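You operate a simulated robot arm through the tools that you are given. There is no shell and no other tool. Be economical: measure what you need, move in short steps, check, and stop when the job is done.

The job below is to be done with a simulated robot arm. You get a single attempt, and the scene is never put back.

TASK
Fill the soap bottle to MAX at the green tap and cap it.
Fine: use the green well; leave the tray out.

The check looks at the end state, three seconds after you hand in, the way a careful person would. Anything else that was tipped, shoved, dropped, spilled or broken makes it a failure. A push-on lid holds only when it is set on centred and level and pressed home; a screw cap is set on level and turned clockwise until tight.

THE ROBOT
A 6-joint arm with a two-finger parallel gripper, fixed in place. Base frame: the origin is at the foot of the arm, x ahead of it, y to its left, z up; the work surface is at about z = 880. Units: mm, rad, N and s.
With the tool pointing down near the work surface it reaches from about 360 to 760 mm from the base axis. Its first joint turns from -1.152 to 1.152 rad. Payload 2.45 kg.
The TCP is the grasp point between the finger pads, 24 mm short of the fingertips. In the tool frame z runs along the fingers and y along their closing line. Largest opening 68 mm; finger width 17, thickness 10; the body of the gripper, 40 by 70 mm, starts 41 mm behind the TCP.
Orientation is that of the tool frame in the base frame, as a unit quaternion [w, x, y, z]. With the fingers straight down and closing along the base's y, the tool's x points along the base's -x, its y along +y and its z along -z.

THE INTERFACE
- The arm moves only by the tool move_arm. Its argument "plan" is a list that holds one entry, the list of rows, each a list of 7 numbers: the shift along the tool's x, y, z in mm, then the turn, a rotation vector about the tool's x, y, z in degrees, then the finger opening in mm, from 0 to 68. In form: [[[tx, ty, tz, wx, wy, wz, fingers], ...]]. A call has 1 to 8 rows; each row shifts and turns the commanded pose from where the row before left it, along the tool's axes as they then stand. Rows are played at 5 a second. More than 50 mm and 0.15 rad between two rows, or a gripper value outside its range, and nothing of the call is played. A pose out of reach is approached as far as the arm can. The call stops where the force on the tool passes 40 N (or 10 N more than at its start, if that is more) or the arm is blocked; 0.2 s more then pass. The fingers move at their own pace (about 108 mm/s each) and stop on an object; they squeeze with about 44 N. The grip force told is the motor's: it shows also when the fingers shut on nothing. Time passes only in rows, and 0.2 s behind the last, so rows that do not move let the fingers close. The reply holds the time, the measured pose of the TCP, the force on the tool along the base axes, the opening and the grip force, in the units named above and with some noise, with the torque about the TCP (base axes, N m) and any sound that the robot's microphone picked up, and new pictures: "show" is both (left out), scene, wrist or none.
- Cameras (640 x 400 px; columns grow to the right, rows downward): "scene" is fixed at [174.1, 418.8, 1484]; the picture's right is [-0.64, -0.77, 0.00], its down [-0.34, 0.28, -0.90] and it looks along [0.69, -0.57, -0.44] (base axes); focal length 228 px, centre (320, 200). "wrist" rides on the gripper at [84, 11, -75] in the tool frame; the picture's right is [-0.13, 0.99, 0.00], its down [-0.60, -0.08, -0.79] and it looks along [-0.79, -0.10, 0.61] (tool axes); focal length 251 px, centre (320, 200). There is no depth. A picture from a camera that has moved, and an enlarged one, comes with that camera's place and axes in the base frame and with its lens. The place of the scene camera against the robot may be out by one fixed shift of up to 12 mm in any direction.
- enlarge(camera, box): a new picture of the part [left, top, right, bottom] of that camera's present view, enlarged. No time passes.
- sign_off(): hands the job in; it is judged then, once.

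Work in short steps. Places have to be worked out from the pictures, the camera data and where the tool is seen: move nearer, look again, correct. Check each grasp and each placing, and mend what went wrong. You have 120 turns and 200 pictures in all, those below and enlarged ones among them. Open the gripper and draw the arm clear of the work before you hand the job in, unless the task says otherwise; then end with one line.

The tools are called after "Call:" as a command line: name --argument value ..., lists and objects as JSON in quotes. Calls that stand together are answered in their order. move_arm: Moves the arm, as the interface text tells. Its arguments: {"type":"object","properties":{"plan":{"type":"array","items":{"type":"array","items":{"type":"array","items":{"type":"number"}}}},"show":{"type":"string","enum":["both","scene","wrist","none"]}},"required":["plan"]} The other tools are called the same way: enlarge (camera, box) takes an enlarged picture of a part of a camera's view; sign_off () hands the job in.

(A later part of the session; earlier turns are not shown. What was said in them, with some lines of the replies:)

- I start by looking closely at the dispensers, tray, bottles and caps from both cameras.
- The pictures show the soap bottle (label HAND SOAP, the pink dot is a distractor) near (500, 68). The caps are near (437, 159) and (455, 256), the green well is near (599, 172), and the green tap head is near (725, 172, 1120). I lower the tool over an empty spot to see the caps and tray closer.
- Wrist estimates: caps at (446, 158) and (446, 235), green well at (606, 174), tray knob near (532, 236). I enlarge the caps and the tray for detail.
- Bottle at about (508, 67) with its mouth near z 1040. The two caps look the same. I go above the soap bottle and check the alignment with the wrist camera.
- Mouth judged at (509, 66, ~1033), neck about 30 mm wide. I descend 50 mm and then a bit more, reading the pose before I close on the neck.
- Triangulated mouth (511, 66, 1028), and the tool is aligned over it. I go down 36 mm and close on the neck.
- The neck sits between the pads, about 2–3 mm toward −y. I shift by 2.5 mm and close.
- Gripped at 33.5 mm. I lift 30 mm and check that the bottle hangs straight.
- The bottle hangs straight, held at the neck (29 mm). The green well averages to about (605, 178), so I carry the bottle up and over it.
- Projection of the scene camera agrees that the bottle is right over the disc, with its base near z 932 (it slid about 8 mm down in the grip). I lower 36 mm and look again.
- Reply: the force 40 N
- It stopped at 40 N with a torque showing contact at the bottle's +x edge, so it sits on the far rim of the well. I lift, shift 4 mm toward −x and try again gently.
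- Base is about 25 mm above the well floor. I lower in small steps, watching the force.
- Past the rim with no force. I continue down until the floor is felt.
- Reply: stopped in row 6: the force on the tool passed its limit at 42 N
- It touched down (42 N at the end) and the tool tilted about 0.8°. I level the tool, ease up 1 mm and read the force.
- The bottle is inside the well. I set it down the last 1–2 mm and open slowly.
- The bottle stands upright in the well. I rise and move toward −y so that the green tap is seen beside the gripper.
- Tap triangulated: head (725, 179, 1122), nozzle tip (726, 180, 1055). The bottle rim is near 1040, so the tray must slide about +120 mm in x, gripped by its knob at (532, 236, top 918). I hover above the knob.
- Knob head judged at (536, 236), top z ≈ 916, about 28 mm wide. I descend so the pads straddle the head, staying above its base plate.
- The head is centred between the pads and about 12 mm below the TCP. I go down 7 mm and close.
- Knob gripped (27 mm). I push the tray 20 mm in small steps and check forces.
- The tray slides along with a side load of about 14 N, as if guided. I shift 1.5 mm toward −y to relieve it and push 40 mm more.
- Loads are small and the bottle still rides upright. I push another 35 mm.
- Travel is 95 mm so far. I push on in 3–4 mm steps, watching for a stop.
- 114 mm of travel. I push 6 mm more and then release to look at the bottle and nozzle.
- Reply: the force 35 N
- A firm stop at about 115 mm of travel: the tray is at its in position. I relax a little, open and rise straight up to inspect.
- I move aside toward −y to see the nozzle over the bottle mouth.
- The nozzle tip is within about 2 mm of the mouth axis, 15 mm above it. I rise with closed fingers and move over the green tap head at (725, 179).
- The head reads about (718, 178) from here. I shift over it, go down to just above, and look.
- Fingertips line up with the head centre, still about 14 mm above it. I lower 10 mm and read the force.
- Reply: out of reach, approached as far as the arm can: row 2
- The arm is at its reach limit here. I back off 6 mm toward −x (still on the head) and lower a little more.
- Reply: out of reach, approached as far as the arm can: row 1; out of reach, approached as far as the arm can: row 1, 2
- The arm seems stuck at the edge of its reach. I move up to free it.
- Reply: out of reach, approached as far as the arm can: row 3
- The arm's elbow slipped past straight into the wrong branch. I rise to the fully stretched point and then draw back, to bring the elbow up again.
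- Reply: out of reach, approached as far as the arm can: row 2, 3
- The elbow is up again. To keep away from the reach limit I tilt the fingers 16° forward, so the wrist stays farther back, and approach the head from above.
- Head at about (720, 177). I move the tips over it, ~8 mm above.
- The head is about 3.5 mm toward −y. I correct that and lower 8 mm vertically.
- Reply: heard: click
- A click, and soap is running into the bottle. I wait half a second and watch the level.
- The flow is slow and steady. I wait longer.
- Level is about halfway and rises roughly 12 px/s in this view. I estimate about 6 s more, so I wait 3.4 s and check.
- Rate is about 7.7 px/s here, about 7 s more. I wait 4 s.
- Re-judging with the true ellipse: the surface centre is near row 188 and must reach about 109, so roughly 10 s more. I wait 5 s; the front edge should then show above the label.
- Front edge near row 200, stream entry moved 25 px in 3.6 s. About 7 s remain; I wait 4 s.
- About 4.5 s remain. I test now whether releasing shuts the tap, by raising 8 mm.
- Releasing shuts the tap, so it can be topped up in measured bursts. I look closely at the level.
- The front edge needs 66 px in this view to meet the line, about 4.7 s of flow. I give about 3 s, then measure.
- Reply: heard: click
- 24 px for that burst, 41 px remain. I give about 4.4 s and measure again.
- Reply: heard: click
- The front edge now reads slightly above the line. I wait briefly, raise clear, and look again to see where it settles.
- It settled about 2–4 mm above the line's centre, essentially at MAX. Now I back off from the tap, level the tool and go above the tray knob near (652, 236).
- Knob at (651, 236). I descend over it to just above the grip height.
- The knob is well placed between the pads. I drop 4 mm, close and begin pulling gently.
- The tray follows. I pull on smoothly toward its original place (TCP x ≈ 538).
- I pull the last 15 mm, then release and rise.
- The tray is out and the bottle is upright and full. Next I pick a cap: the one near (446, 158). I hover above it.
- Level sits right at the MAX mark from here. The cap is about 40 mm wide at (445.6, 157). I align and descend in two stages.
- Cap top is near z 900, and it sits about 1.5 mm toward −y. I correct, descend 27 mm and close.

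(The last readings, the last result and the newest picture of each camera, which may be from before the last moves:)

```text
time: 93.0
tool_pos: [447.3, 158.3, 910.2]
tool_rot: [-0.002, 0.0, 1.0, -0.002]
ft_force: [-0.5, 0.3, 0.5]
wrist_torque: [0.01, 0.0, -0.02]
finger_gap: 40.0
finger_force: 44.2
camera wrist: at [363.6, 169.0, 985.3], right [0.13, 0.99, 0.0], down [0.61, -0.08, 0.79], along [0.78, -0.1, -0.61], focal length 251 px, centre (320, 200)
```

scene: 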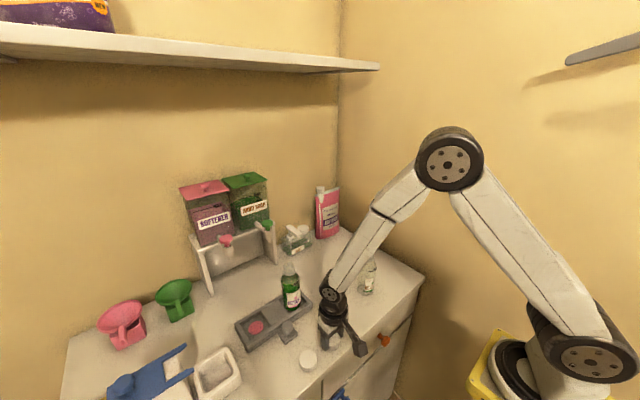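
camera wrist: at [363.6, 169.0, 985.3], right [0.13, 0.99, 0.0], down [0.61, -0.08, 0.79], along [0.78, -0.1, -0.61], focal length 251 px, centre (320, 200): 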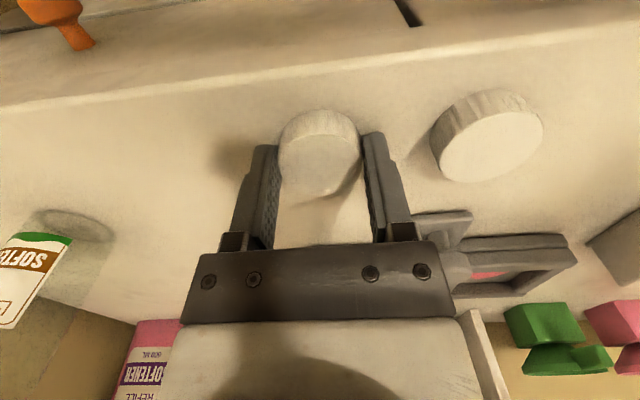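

Cap gripped at 40.0 mm. I lift it straight up and check it sits level in the pads.

Call:
move_arm --plan '[[[0, 0, -10, 0, 0, 0, 34], [0, 0, -30, 0, 0, 0, 34], [0, 0, -45, 0, 0, 0, 34], [0, 0, -45, 0, 0, 0, 34], [0, 0, -45, 0, 0, 0, 34], [0, 0, -35, 0, 0, 0, 34], [0, 0, 0, 0, 0, 0, 34]]]'

Call:
enlarge --camera "scene" --box '[290, 220, 390, 310]'

Call:
enlarge --camera "wrist" --box '[230, 50, 410, 230]'

```text
time: 94.6
tool_pos: [450.1, 155.7, 1120.5]
tool_rot: [-0.002, -0.002, 1.0, 0.0]
ft_force: [-0.2, -0.5, -0.7]
wrist_torque: [-0.01, 0.01, 0.02]
finger_gap: 39.9
finger_force: 44.0
camera wrist: at [366.4, 167.9, 1196.9], right [0.13, 0.99, 0.0], down [0.61, -0.08, 0.79], along [0.78, -0.1, -0.61], focal length 251 px, centre (320, 200)
```

scene: 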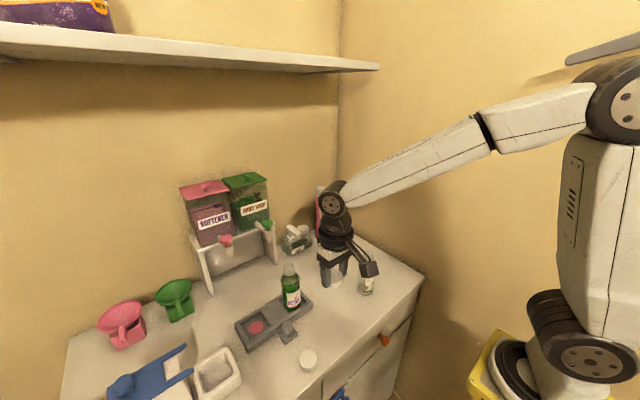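
wrist: 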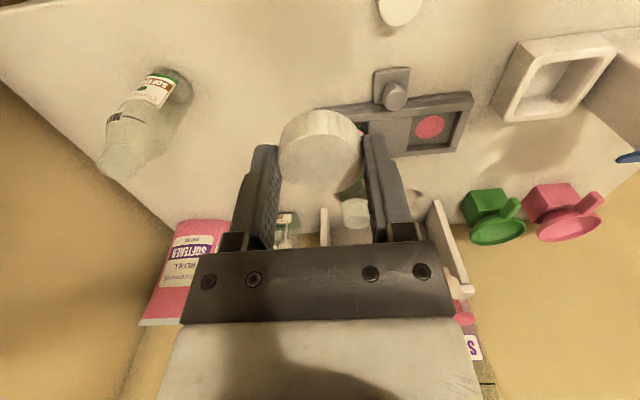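

```text
4.44 times, centred on (340, 265) of scene
camera zoom: at [174.1, 418.8, 1484.0], right [-0.64, -0.77, 0.0], down [-0.34, 0.28, -0.9], along [0.69, -0.57, -0.44], focal length 1016 px, centre (231, -89)
```

zoom: 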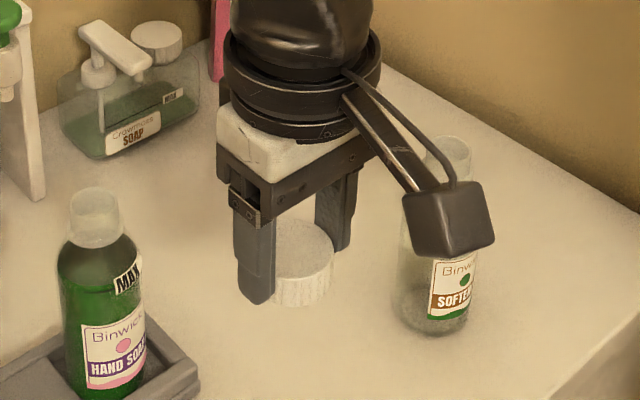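

```text
2.22 times, centred on (320, 140) of wrist
camera zoom: at [366.4, 167.9, 1196.9], right [0.13, 0.99, 0.0], down [0.61, -0.08, 0.79], along [0.78, -0.1, -0.61], focal length 559 px, centre (320, 333)
```

zoom: 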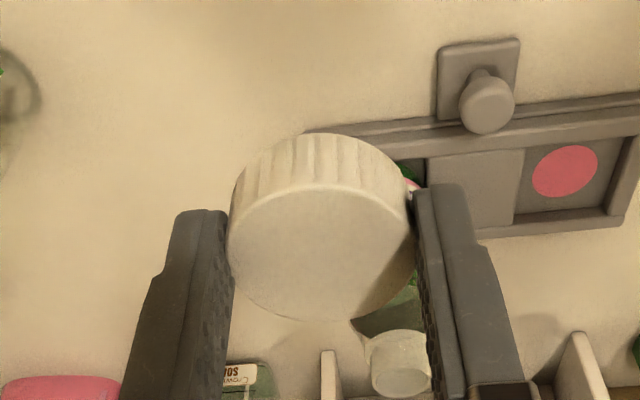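

The cap sits level and centred in the pads. I carry it toward the bottle, stopping short at x ≈ 555 to locate the neck precisely from above.

Call:
move_arm --plan '[[[-35, 7, 0, 0, 0, 0, 34], [-35, 8, 0, 0, 0, 0, 34], [-35, 7, 0, 0, 0, 0, 34], [0, 0, 0, 0, 0, 0, 34], [0, 0, 0, 0, 0, 0, 34]]]'

Call:
enlarge --camera "wrist" --box '[230, 50, 410, 230]'

Call:
enlarge --camera "scene" --box '[260, 210, 330, 310]'

```text
time: 95.8
tool_pos: [554.4, 179.8, 1118.7]
tool_rot: [-0.002, -0.001, 1.0, -0.001]
ft_force: [-0.2, -0.3, 1.4]
wrist_torque: [0.01, 0.03, -0.01]
finger_gap: 40.0
finger_force: 44.0
camera wrist: at [470.2, 190.7, 1193.8], right [0.13, 0.99, 0.0], down [0.61, -0.08, 0.79], along [0.78, -0.1, -0.61], focal length 251 px, centre (320, 200)
```

scene: 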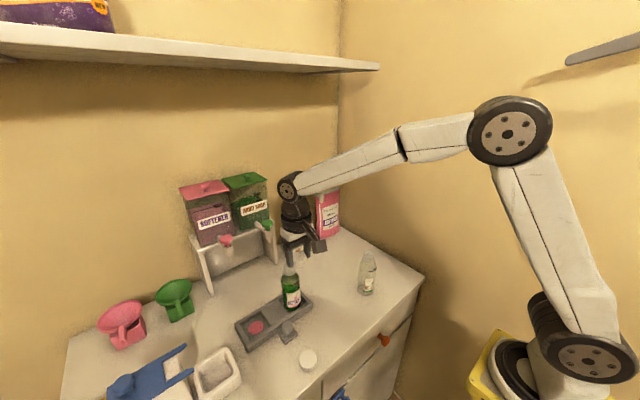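
wrist: 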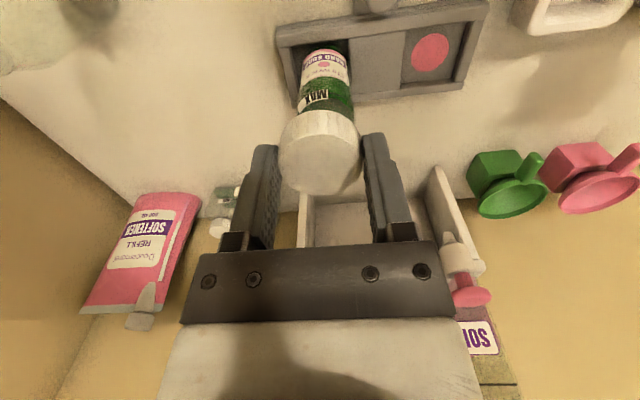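

```text
2.22 times, centred on (320, 140) of wrist
camera zoom: at [470.2, 190.7, 1193.8], right [0.13, 0.99, 0.0], down [0.61, -0.08, 0.79], along [0.78, -0.1, -0.61], focal length 559 px, centre (320, 333)
```

zoom: 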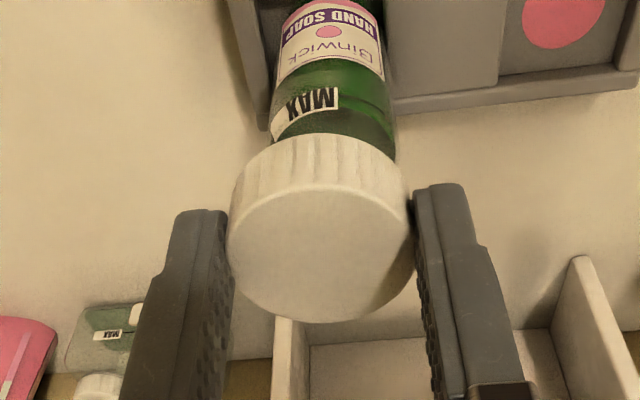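

```text
4.00 times, centred on (295, 260) of scene
camera zoom: at [174.1, 418.8, 1484.0], right [-0.64, -0.77, 0.0], down [-0.34, 0.28, -0.9], along [0.69, -0.57, -0.44], focal length 914 px, centre (420, -40)
```

zoom: 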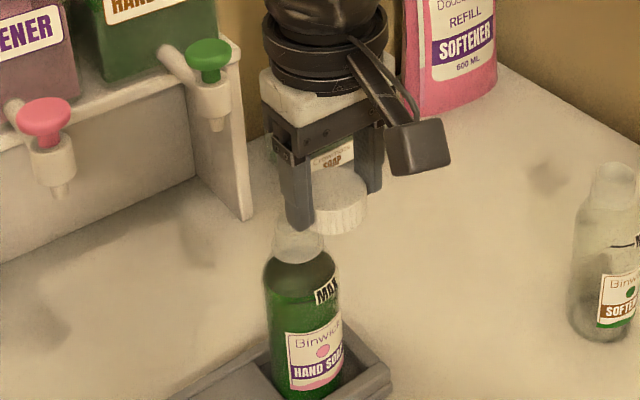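

The cap hides the neck from here. I move past the bottle to x ≈ 632, so the neck shows above the cap in the wrist view.

Call:
move_arm --plan '[[[-26, 0, -10, 0, 0, 0, 34], [-26, 0, 0, 0, 0, 0, 34], [-26, 0, 0, 0, 0, 0, 34], [0, 0, 0, 0, 0, 0, 34], [0, 0, 0, 0, 0, 0, 34]]]' --show "none"

Call:
enlarge --camera "wrist" --box '[230, 0, 410, 120]'

Call:
move_arm --plan '[[[0, 0, -40, 0, 0, 0, 34], [0, 0, -40, 0, 0, 0, 34], [0, 0, 0, 0, 0, 0, 34], [0, 0, 0, 0, 0, 0, 34]]]' --show "none"

Call:
enlarge --camera "wrist" --box '[230, 0, 410, 120]'

Call:
enlarge --camera "scene" --box '[260, 210, 330, 310]'

```text
time: 97.0
tool_pos: [632.3, 179.8, 1127.5]
tool_rot: [-0.002, -0.001, 1.0, -0.001]
ft_force: [0.0, 0.7, -0.2]
wrist_torque: [0.04, 0.02, 0.0]
finger_gap: 40.1
finger_force: 44.2
```

```text
3.33 times, centred on (320, 60) of wrist
camera zoom: at [548.4, 190.4, 1203.6], right [0.13, 0.99, 0.0], down [0.61, -0.08, 0.79], along [0.78, -0.1, -0.61], focal length 838 px, centre (320, 667)
```

zoom: 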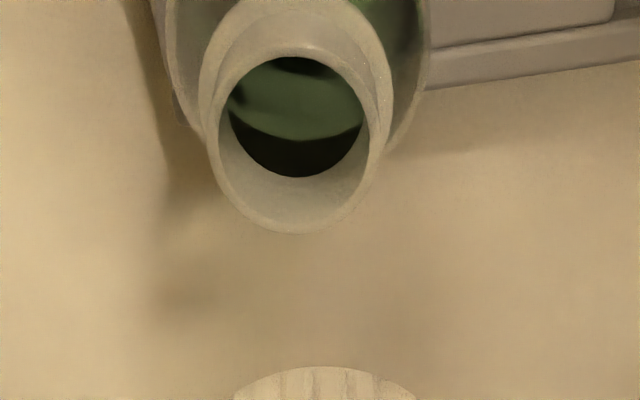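

```text
time: 98.0
tool_pos: [632.6, 178.5, 1209.2]
tool_rot: [-0.002, -0.001, 1.0, -0.001]
ft_force: [0.3, -0.4, 0.3]
wrist_torque: [0.0, 0.0, 0.04]
finger_gap: 39.7
finger_force: 44.2
```

```text
3.33 times, centred on (320, 60) of wrist
camera zoom: at [547.9, 190.0, 1284.1], right [0.13, 0.99, 0.0], down [0.61, -0.08, 0.79], along [0.78, -0.1, -0.61], focal length 838 px, centre (320, 667)
```

zoom: 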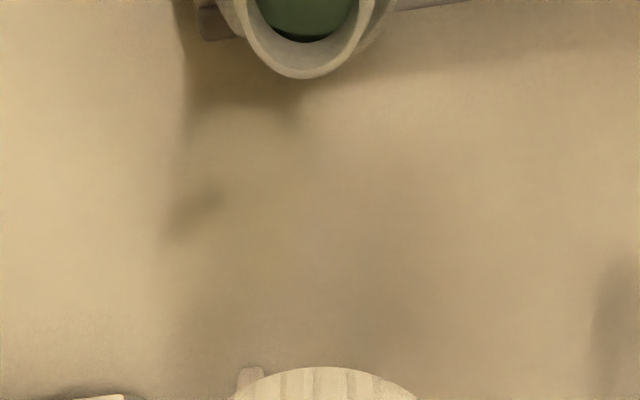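

```text
4.00 times, centred on (295, 260) of scene
camera zoom: at [174.1, 418.8, 1484.0], right [-0.64, -0.77, 0.0], down [-0.34, 0.28, -0.9], along [0.69, -0.57, -0.44], focal length 914 px, centre (420, -40)
```

zoom: 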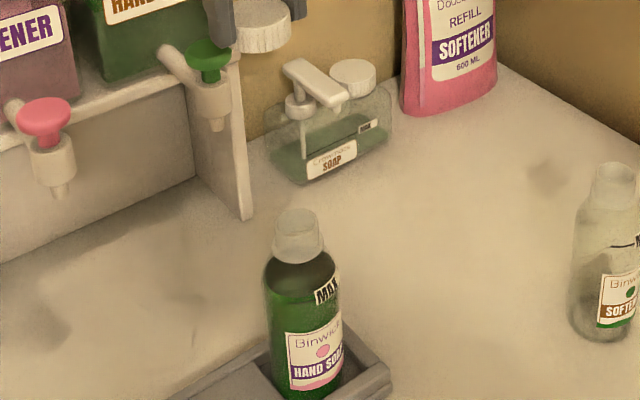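

The neck triangulates to about (606, 179), rim z ≈ 1043. I go above it at a safe height and start turning the tool counter-clockwise, which leaves room for a clockwise tightening turn and lets the wrist camera see the neck from the side.

Call:
move_arm --plan '[[[13, 0.3, 30, 0, 0, 0, 34], [13.5, 0, 40, 0, 0, 0, 34], [0, 0, 0, 0, 0, -8, 34], [0, 0, 0, 0, 0, -8, 34], [0, 0, 0, 0, 0, -8, 34], [0, 0, 0, 0, 0, -8, 34], [0, 0, 0, 0, 0, -8, 34], [0, 0, 0, 0, 0, -8, 34]]]' --show "none"

Call:
move_arm --plan '[[[0, 0, 0, 0, 0, -8, 34], [0, 0, 0, 0, 0, -8, 34], [0, 0, 0, 0, 0, -8, 34], [0, 0, 0, 0, 0, -8, 34], [0, 0, 0, 0, 0, -8, 34], [0, 0, 0, 0, 0, -2, 34], [0, 0, 0, 0, 0, 0, 34]]]'

```text
time: 99.8
tool_pos: [604.5, 180.1, 1139.8]
tool_rot: [-0.002, -0.409, 0.913, 0.0]
ft_force: [-0.4, -1.7, -0.1]
wrist_torque: [0.01, -0.03, 0.0]
finger_gap: 40.0
finger_force: 44.0
```

```text
time: 101.4
tool_pos: [604.1, 180.9, 1139.6]
tool_rot: [0.002, 0.708, -0.706, -0.001]
ft_force: [1.0, 0.3, -0.3]
wrist_torque: [0.01, -0.02, -0.01]
finger_gap: 40.0
finger_force: 44.3
camera wrist: at [594.6, 96.3, 1214.4], right [-0.99, 0.13, 0.0], down [0.08, 0.61, 0.79], along [0.1, 0.79, -0.61], focal length 251 px, centre (320, 200)
```

scene: 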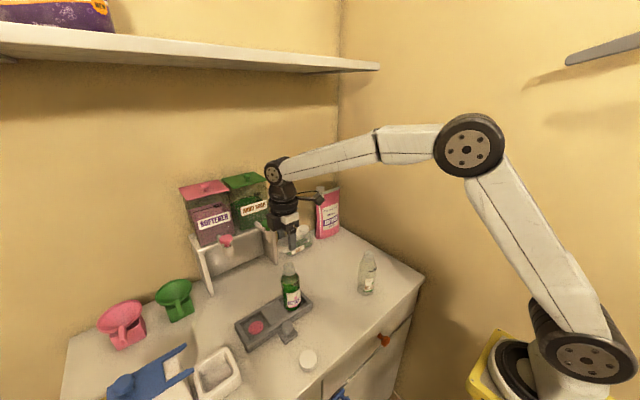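
wrist: 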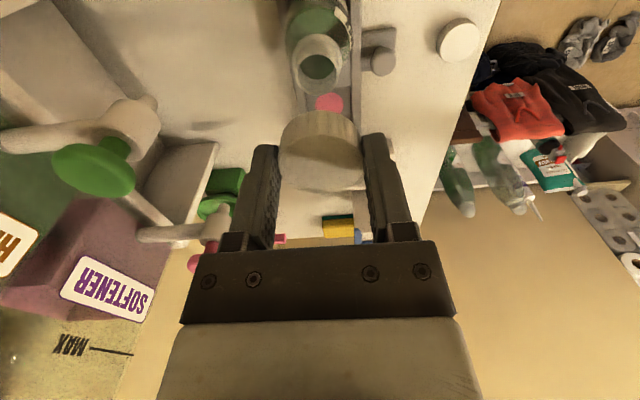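

The turn worked. I enlarge the neck in this side view to measure its x.

Call:
enlarge --camera "wrist" --box '[240, 10, 400, 200]'

```text
2.11 times, centred on (320, 105) of wrist
camera zoom: at [594.6, 96.3, 1214.4], right [-0.99, 0.13, 0.0], down [0.08, 0.61, 0.79], along [0.1, 0.79, -0.61], focal length 529 px, centre (320, 400)
```

zoom: 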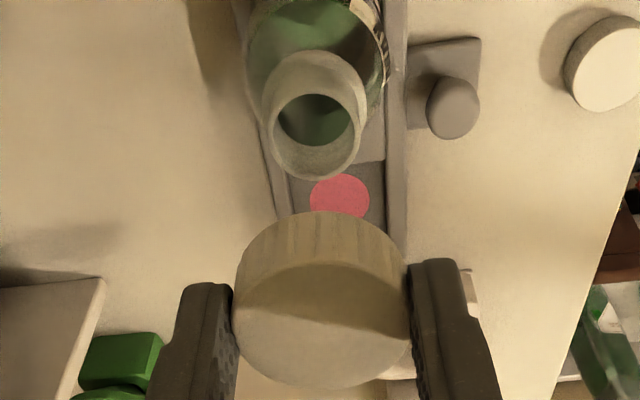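

Relative to the cap, the neck axis is about 1 mm toward +x and 1 mm toward −y. I correct and descend to about 8 mm above the rim.

Call:
move_arm --plan '[[[1, -1, 15, 0, 0, 0, 34], [0, 0, 20, 0, 0, 0, 34], [0, 0, 15, 0, 0, 0, 34], [0, 0, 8, 0, 0, 0, 34], [0, 0, 0, 0, 0, 0, 34], [0, 0, 0, 0, 0, 0, 34]]]'

Call:
enlarge --camera "scene" --box '[260, 220, 320, 310]'

Call:
enlarge --camera "wrist" --box '[240, 10, 400, 200]'

```text
time: 102.8
tool_pos: [605.5, 178.5, 1079.8]
tool_rot: [0.002, 0.708, -0.706, 0.0]
ft_force: [-0.7, 0.5, 0.8]
wrist_torque: [0.0, 0.0, -0.03]
finger_gap: 40.7
finger_force: 43.9
camera wrist: at [595.2, 95.1, 1155.6], right [-0.99, 0.13, 0.0], down [0.08, 0.61, 0.79], along [0.1, 0.79, -0.61], focal length 251 px, centre (320, 200)
```

scene: 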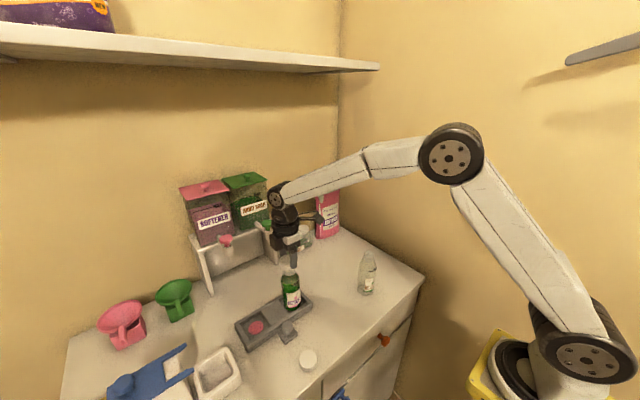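
wrist: 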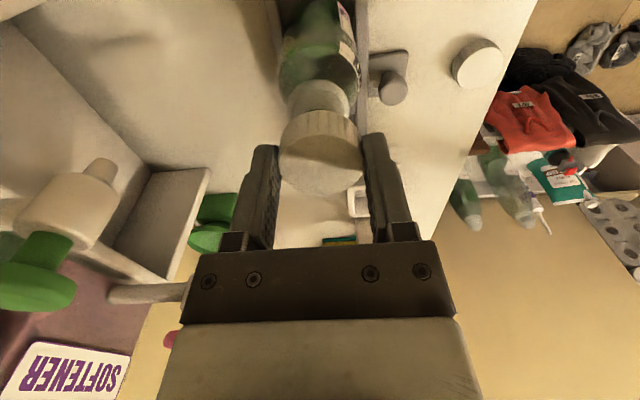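

```text
4.44 times, centred on (290, 265) of scene
camera zoom: at [174.1, 418.8, 1484.0], right [-0.64, -0.77, 0.0], down [-0.34, 0.28, -0.9], along [0.69, -0.57, -0.44], focal length 1016 px, centre (453, -89)
```

zoom: 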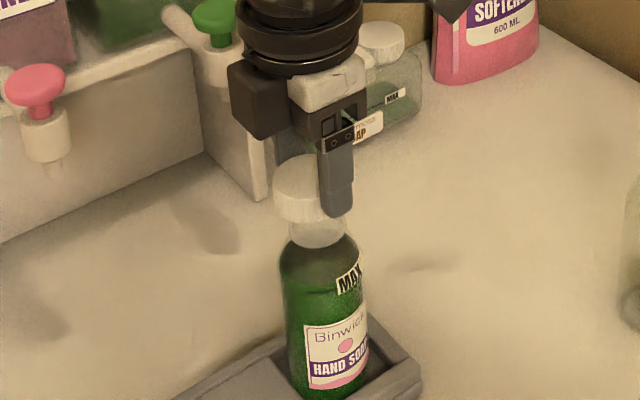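

```text
2.11 times, centred on (320, 105) of wrist
camera zoom: at [595.2, 95.1, 1155.6], right [-0.99, 0.13, 0.0], down [0.08, 0.61, 0.79], along [0.1, 0.79, -0.61], focal length 529 px, centre (320, 400)
```

zoom: 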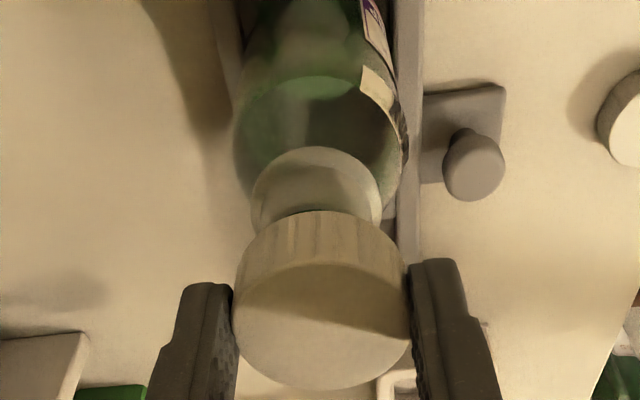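

Call:
enlarge --camera "scene" --box '[275, 248, 305, 282]'

```text
11.76 times, centred on (290, 265) of scene
camera zoom: at [174.1, 418.8, 1484.0], right [-0.64, -0.77, 0.0], down [-0.34, 0.28, -0.9], along [0.69, -0.57, -0.44], focal length 2688 px, centre (673, -565)
```

zoom: 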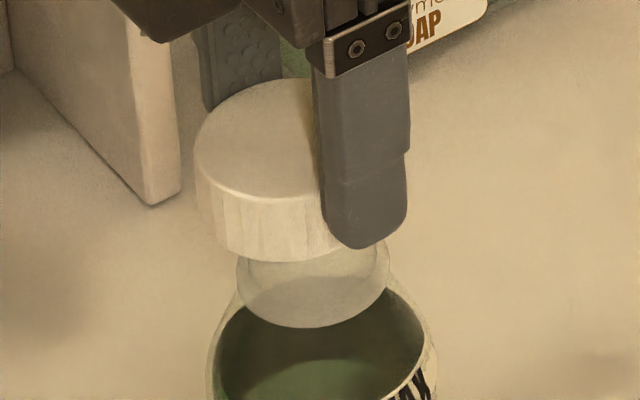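

In the close scene view the cap's axis is about 4 mm to the +y side of the neck's (the cap sits slightly forward in the pads). I shift 3.5 mm toward −y and 0.7 mm toward +x and compare again.

Call:
move_arm --plan '[[[3.5, -0.7, 0, 0, 0, 0, 34], [0, 0, 0, 0, 0, 0, 34], [0, 0, 0, 0, 0, 0, 34]]]' --show "none"

Call:
enlarge --camera "scene" --box '[275, 248, 305, 282]'

Call:
enlarge --camera "wrist" --box '[260, 40, 380, 200]'

```text
time: 103.6
tool_pos: [606.8, 174.4, 1080.7]
tool_rot: [0.002, 0.708, -0.706, -0.001]
ft_force: [-0.7, 0.8, 0.4]
wrist_torque: [0.0, 0.01, -0.02]
finger_gap: 40.1
finger_force: 44.3
```

```text
11.76 times, centred on (290, 265) of scene
camera zoom: at [174.1, 418.8, 1484.0], right [-0.64, -0.77, 0.0], down [-0.34, 0.28, -0.9], along [0.69, -0.57, -0.44], focal length 2688 px, centre (673, -565)
```

zoom: 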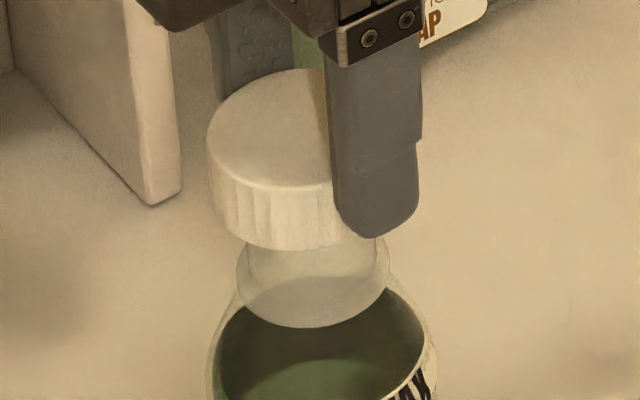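

```text
2.50 times, centred on (320, 120) of wrist
camera zoom: at [595.8, 91.4, 1156.2], right [-0.99, 0.13, 0.0], down [0.08, 0.61, 0.79], along [0.1, 0.79, -0.61], focal length 629 px, centre (320, 400)
```

zoom: 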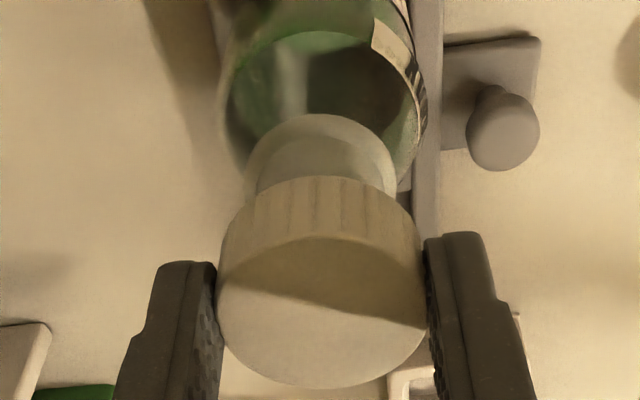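

x is aligned now; the scene view shows about 1 mm left toward −y. I shift 1 mm and lower gently onto the neck.

Call:
move_arm --plan '[[[1, 0, 2, 0, 0, 0, 34], [0, 0, 2, 0, 0, 0, 34], [0, 0, 2, 0, 0, 0, 34], [0, 0, 1, 0, 0, 0, 34], [0, 0, 1, 0, 0, 0, 34], [0, 0, 0, 0, 0, 0, 34]]]' --show "none"

Call:
enlarge --camera "scene" --box '[275, 248, 305, 282]'

```text
time: 105.0
tool_pos: [605.7, 174.5, 1072.6]
tool_rot: [0.001, 0.708, -0.706, -0.001]
ft_force: [-0.8, 0.5, -0.4]
wrist_torque: [0.0, -0.01, 0.01]
finger_gap: 39.9
finger_force: 44.2
```

```text
11.76 times, centred on (290, 265) of scene
camera zoom: at [174.1, 418.8, 1484.0], right [-0.64, -0.77, 0.0], down [-0.34, 0.28, -0.9], along [0.69, -0.57, -0.44], focal length 2688 px, centre (673, -565)
```

zoom: 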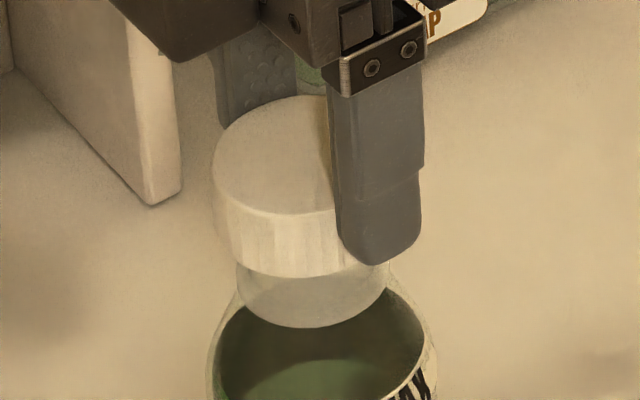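

Cap and neck axes agree within about 1 mm. I continue down slowly, watching for contact.

Call:
move_arm --plan '[[[0.5, 0, 1.5, 0, 0, 0, 34], [0, 0, 1.5, 0, 0, 0, 34], [0, 0, 1.5, 0, 0, 0, 34], [0, 0, 1.5, 0, 0, 0, 34], [0, 0, 0, 0, 0, 0, 34]]]' --show "none"

Call:
enlarge --camera "scene" --box '[275, 248, 305, 282]'

```text
time: 106.2
tool_pos: [606.3, 173.8, 1067.9]
tool_rot: [0.002, 0.707, -0.707, -0.001]
ft_force: [0.6, -0.1, -0.4]
wrist_torque: [-0.02, 0.0, 0.01]
finger_gap: 40.0
finger_force: 44.2
```

```text
11.76 times, centred on (290, 265) of scene
camera zoom: at [174.1, 418.8, 1484.0], right [-0.64, -0.77, 0.0], down [-0.34, 0.28, -0.9], along [0.69, -0.57, -0.44], focal length 2688 px, centre (673, -565)
```

zoom: 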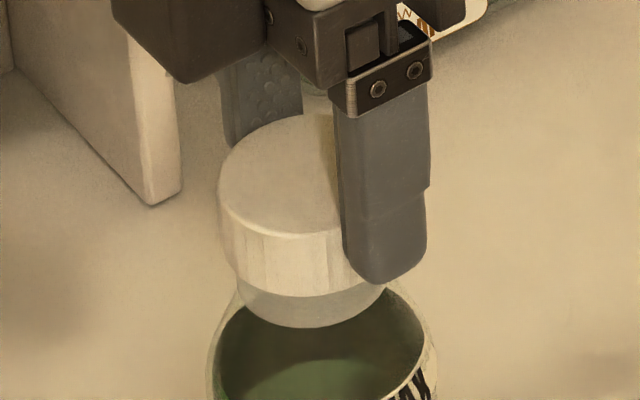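

Call:
move_arm --plan '[[[0, 0, 1.5, 0, 0, 0, 34], [0, 0, 1.5, 0, 0, 0, 34], [0, 0, 1, 0, 0, 0, 34], [0, 0, 1, 0, 0, 0, 34], [0, 0, 0, 0, 0, 0, 34]]]' --show "none"

Call:
enlarge --camera "scene" --box '[275, 248, 305, 282]'

```text
time: 107.4
tool_pos: [605.8, 174.3, 1061.2]
tool_rot: [0.003, 0.707, -0.707, 0.0]
ft_force: [-0.1, 0.7, 0.6]
wrist_torque: [-0.01, -0.06, -0.03]
finger_gap: 40.4
finger_force: 44.2
```

```text
11.76 times, centred on (290, 265) of scene
camera zoom: at [174.1, 418.8, 1484.0], right [-0.64, -0.77, 0.0], down [-0.34, 0.28, -0.9], along [0.69, -0.57, -0.44], focal length 2688 px, centre (673, -565)
```

zoom: 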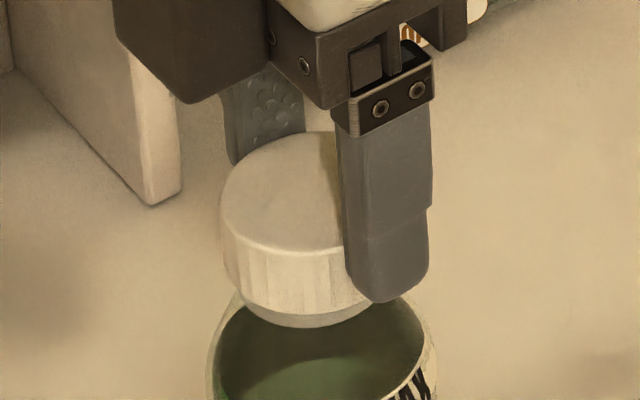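

The cap is slipping over the neck without force. I continue until it seats.

Call:
move_arm --plan '[[[0, 0, 1, 0, 0, 0, 34], [0, 0, 1, 0, 0, 0, 34], [0, 0, 1, 0, 0, 0, 34], [0, 0, 1, 0, 0, 0, 34], [0, 0, 0, 0, 0, 0, 34]]]' --show "none"

Call:
enlarge --camera "scene" --box '[275, 248, 305, 282]'

```text
time: 108.6
tool_pos: [607.3, 173.4, 1061.6]
tool_rot: [-0.003, 0.708, -0.706, 0.001]
ft_force: [-0.3, -0.8, 32.2]
wrist_torque: [-0.2, 0.15, -0.01]
finger_gap: 40.0
finger_force: 43.8
heard: snap
```

```text
11.76 times, centred on (290, 265) of scene
camera zoom: at [173.4, 418.6, 1484.1], right [-0.64, -0.77, 0.0], down [-0.34, 0.28, -0.9], along [0.69, -0.57, -0.44], focal length 2688 px, centre (673, -565)
```

zoom: 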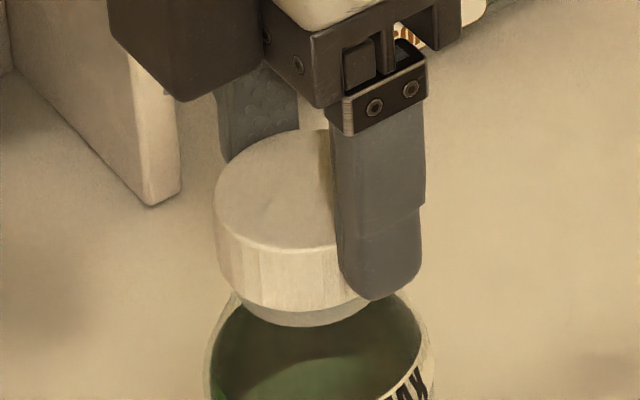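

A snap at 32 N: the push-on cap is home. I relax the downward load, open the fingers and rise.

Call:
move_arm --plan '[[[0, 0, -2, 0, 0, 0, 34], [0, 0, -1, 0, 0, 0, 42], [0, 0, 0, 0, 0, 0, 55], [0, 0, 0, 0, 0, 0, 66], [0, 0, 0, 0, 0, 0, 66], [0, 0, -10, 0, 0, 0, 66], [0, 0, -30, 0, 0, 0, 66], [0, 0, -40, 0, 0, 0, 66]]]'

Call:
enlarge --camera "scene" --box '[265, 240, 320, 320]'

Call:
enlarge --camera "wrist" --box '[240, 0, 400, 150]'

```text
time: 110.4
tool_pos: [605.7, 174.3, 1140.6]
tool_rot: [0.001, 0.708, -0.706, -0.001]
ft_force: [0.0, 0.4, -0.3]
wrist_torque: [0.02, 0.01, 0.02]
finger_gap: 66.0
finger_force: 0.1
camera wrist: at [596.7, 90.2, 1216.1], right [-0.99, 0.13, 0.0], down [0.08, 0.61, 0.79], along [0.1, 0.79, -0.61], focal length 251 px, centre (320, 200)
```

scene: 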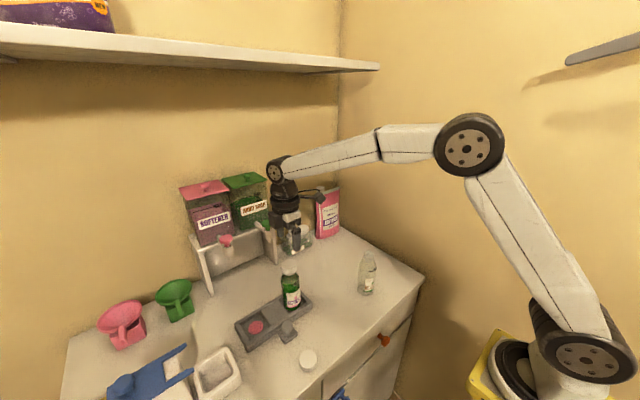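
wrist: 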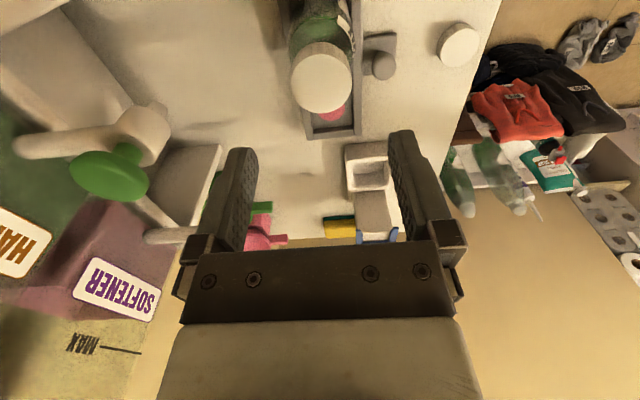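

```text
5.00 times, centred on (292, 280) of scene
camera zoom: at [174.1, 418.8, 1484.0], right [-0.64, -0.77, 0.0], down [-0.34, 0.28, -0.9], along [0.69, -0.57, -0.44], focal length 1143 px, centre (458, -200)
```

zoom: 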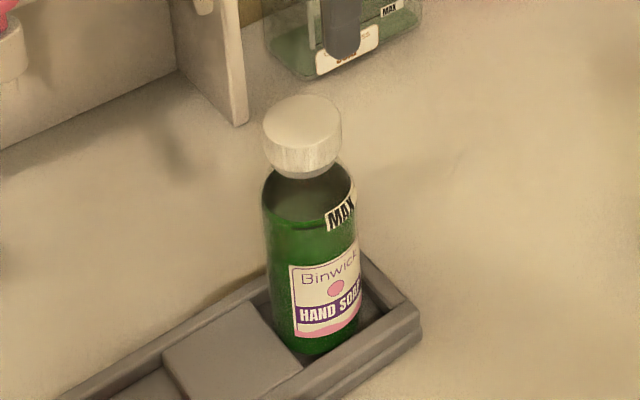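

```text
2.67 times, centred on (320, 75) of wrist
camera zoom: at [596.7, 90.2, 1216.1], right [-0.99, 0.13, 0.0], down [0.08, 0.61, 0.79], along [0.1, 0.79, -0.61], focal length 670 px, centre (320, 533)
```

zoom: 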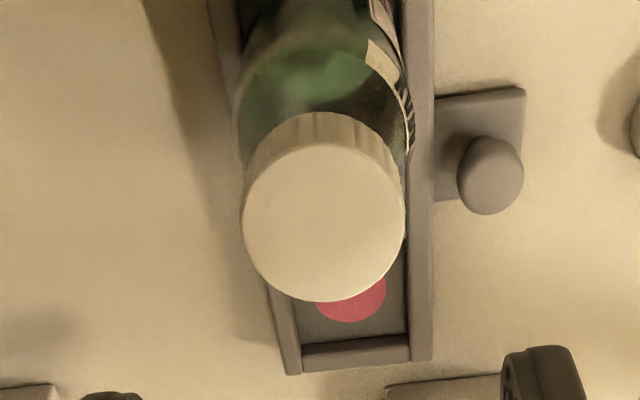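

The cap is on level and centred, the level is at MAX, and the tray is out. I draw the arm clear, up and back, and take a last look at the whole scene.

Call:
move_arm --plan '[[[0, 0, -45, 0, 0, 0, 66], [0, 20, -40, 0, 0, 0, 66], [0, 40, -20, 0, 0, 0, 66], [0, 45, 0, 0, 0, 0, 66], [0, 40, 0, 0, 0, 0, 66], [0, 0, 0, 0, 0, 0, 66]]]' --show "scene"

Call:
enlarge --camera "scene" --box '[170, 190, 430, 400]'

```text
time: 111.8
tool_pos: [459.6, 175.8, 1245.9]
tool_rot: [0.002, 0.708, -0.707, 0.001]
ft_force: [-0.5, 0.4, -0.9]
wrist_torque: [0.02, -0.02, -0.01]
finger_gap: 66.1
finger_force: 0.0
```

scene: 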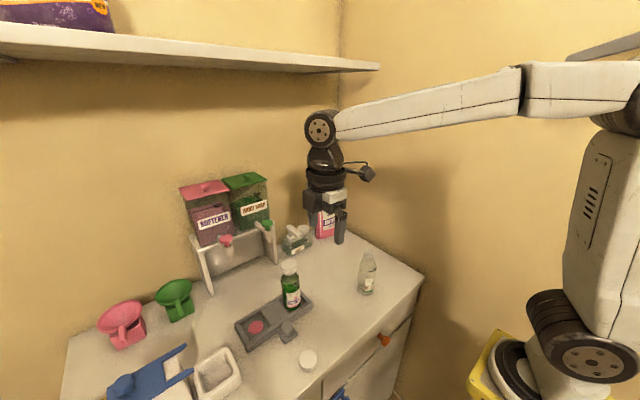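

```text
1.90 times, centred on (300, 295) of scene
camera zoom: at [174.1, 418.8, 1484.0], right [-0.64, -0.77, 0.0], down [-0.34, 0.28, -0.9], along [0.69, -0.57, -0.44], focal length 435 px, centre (358, 19)
```

zoom: 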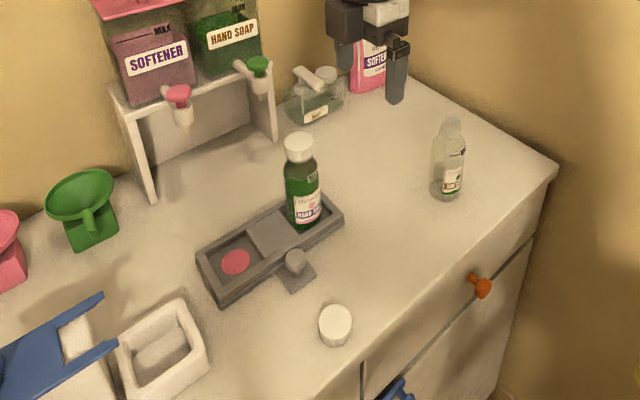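

Everything else stands where it was, the bottle is filled and capped in the green well, and the tray is out. The arm is clear, so I hand the job in.

Call:
sign_off

```text
The job is handed in.
```

The hand-soap bottle is filled at the green tap to about the MAX line (it reads roughly 2–4 mm over in the close view), capped with a snap, and standing in the green well with the tray pulled out.
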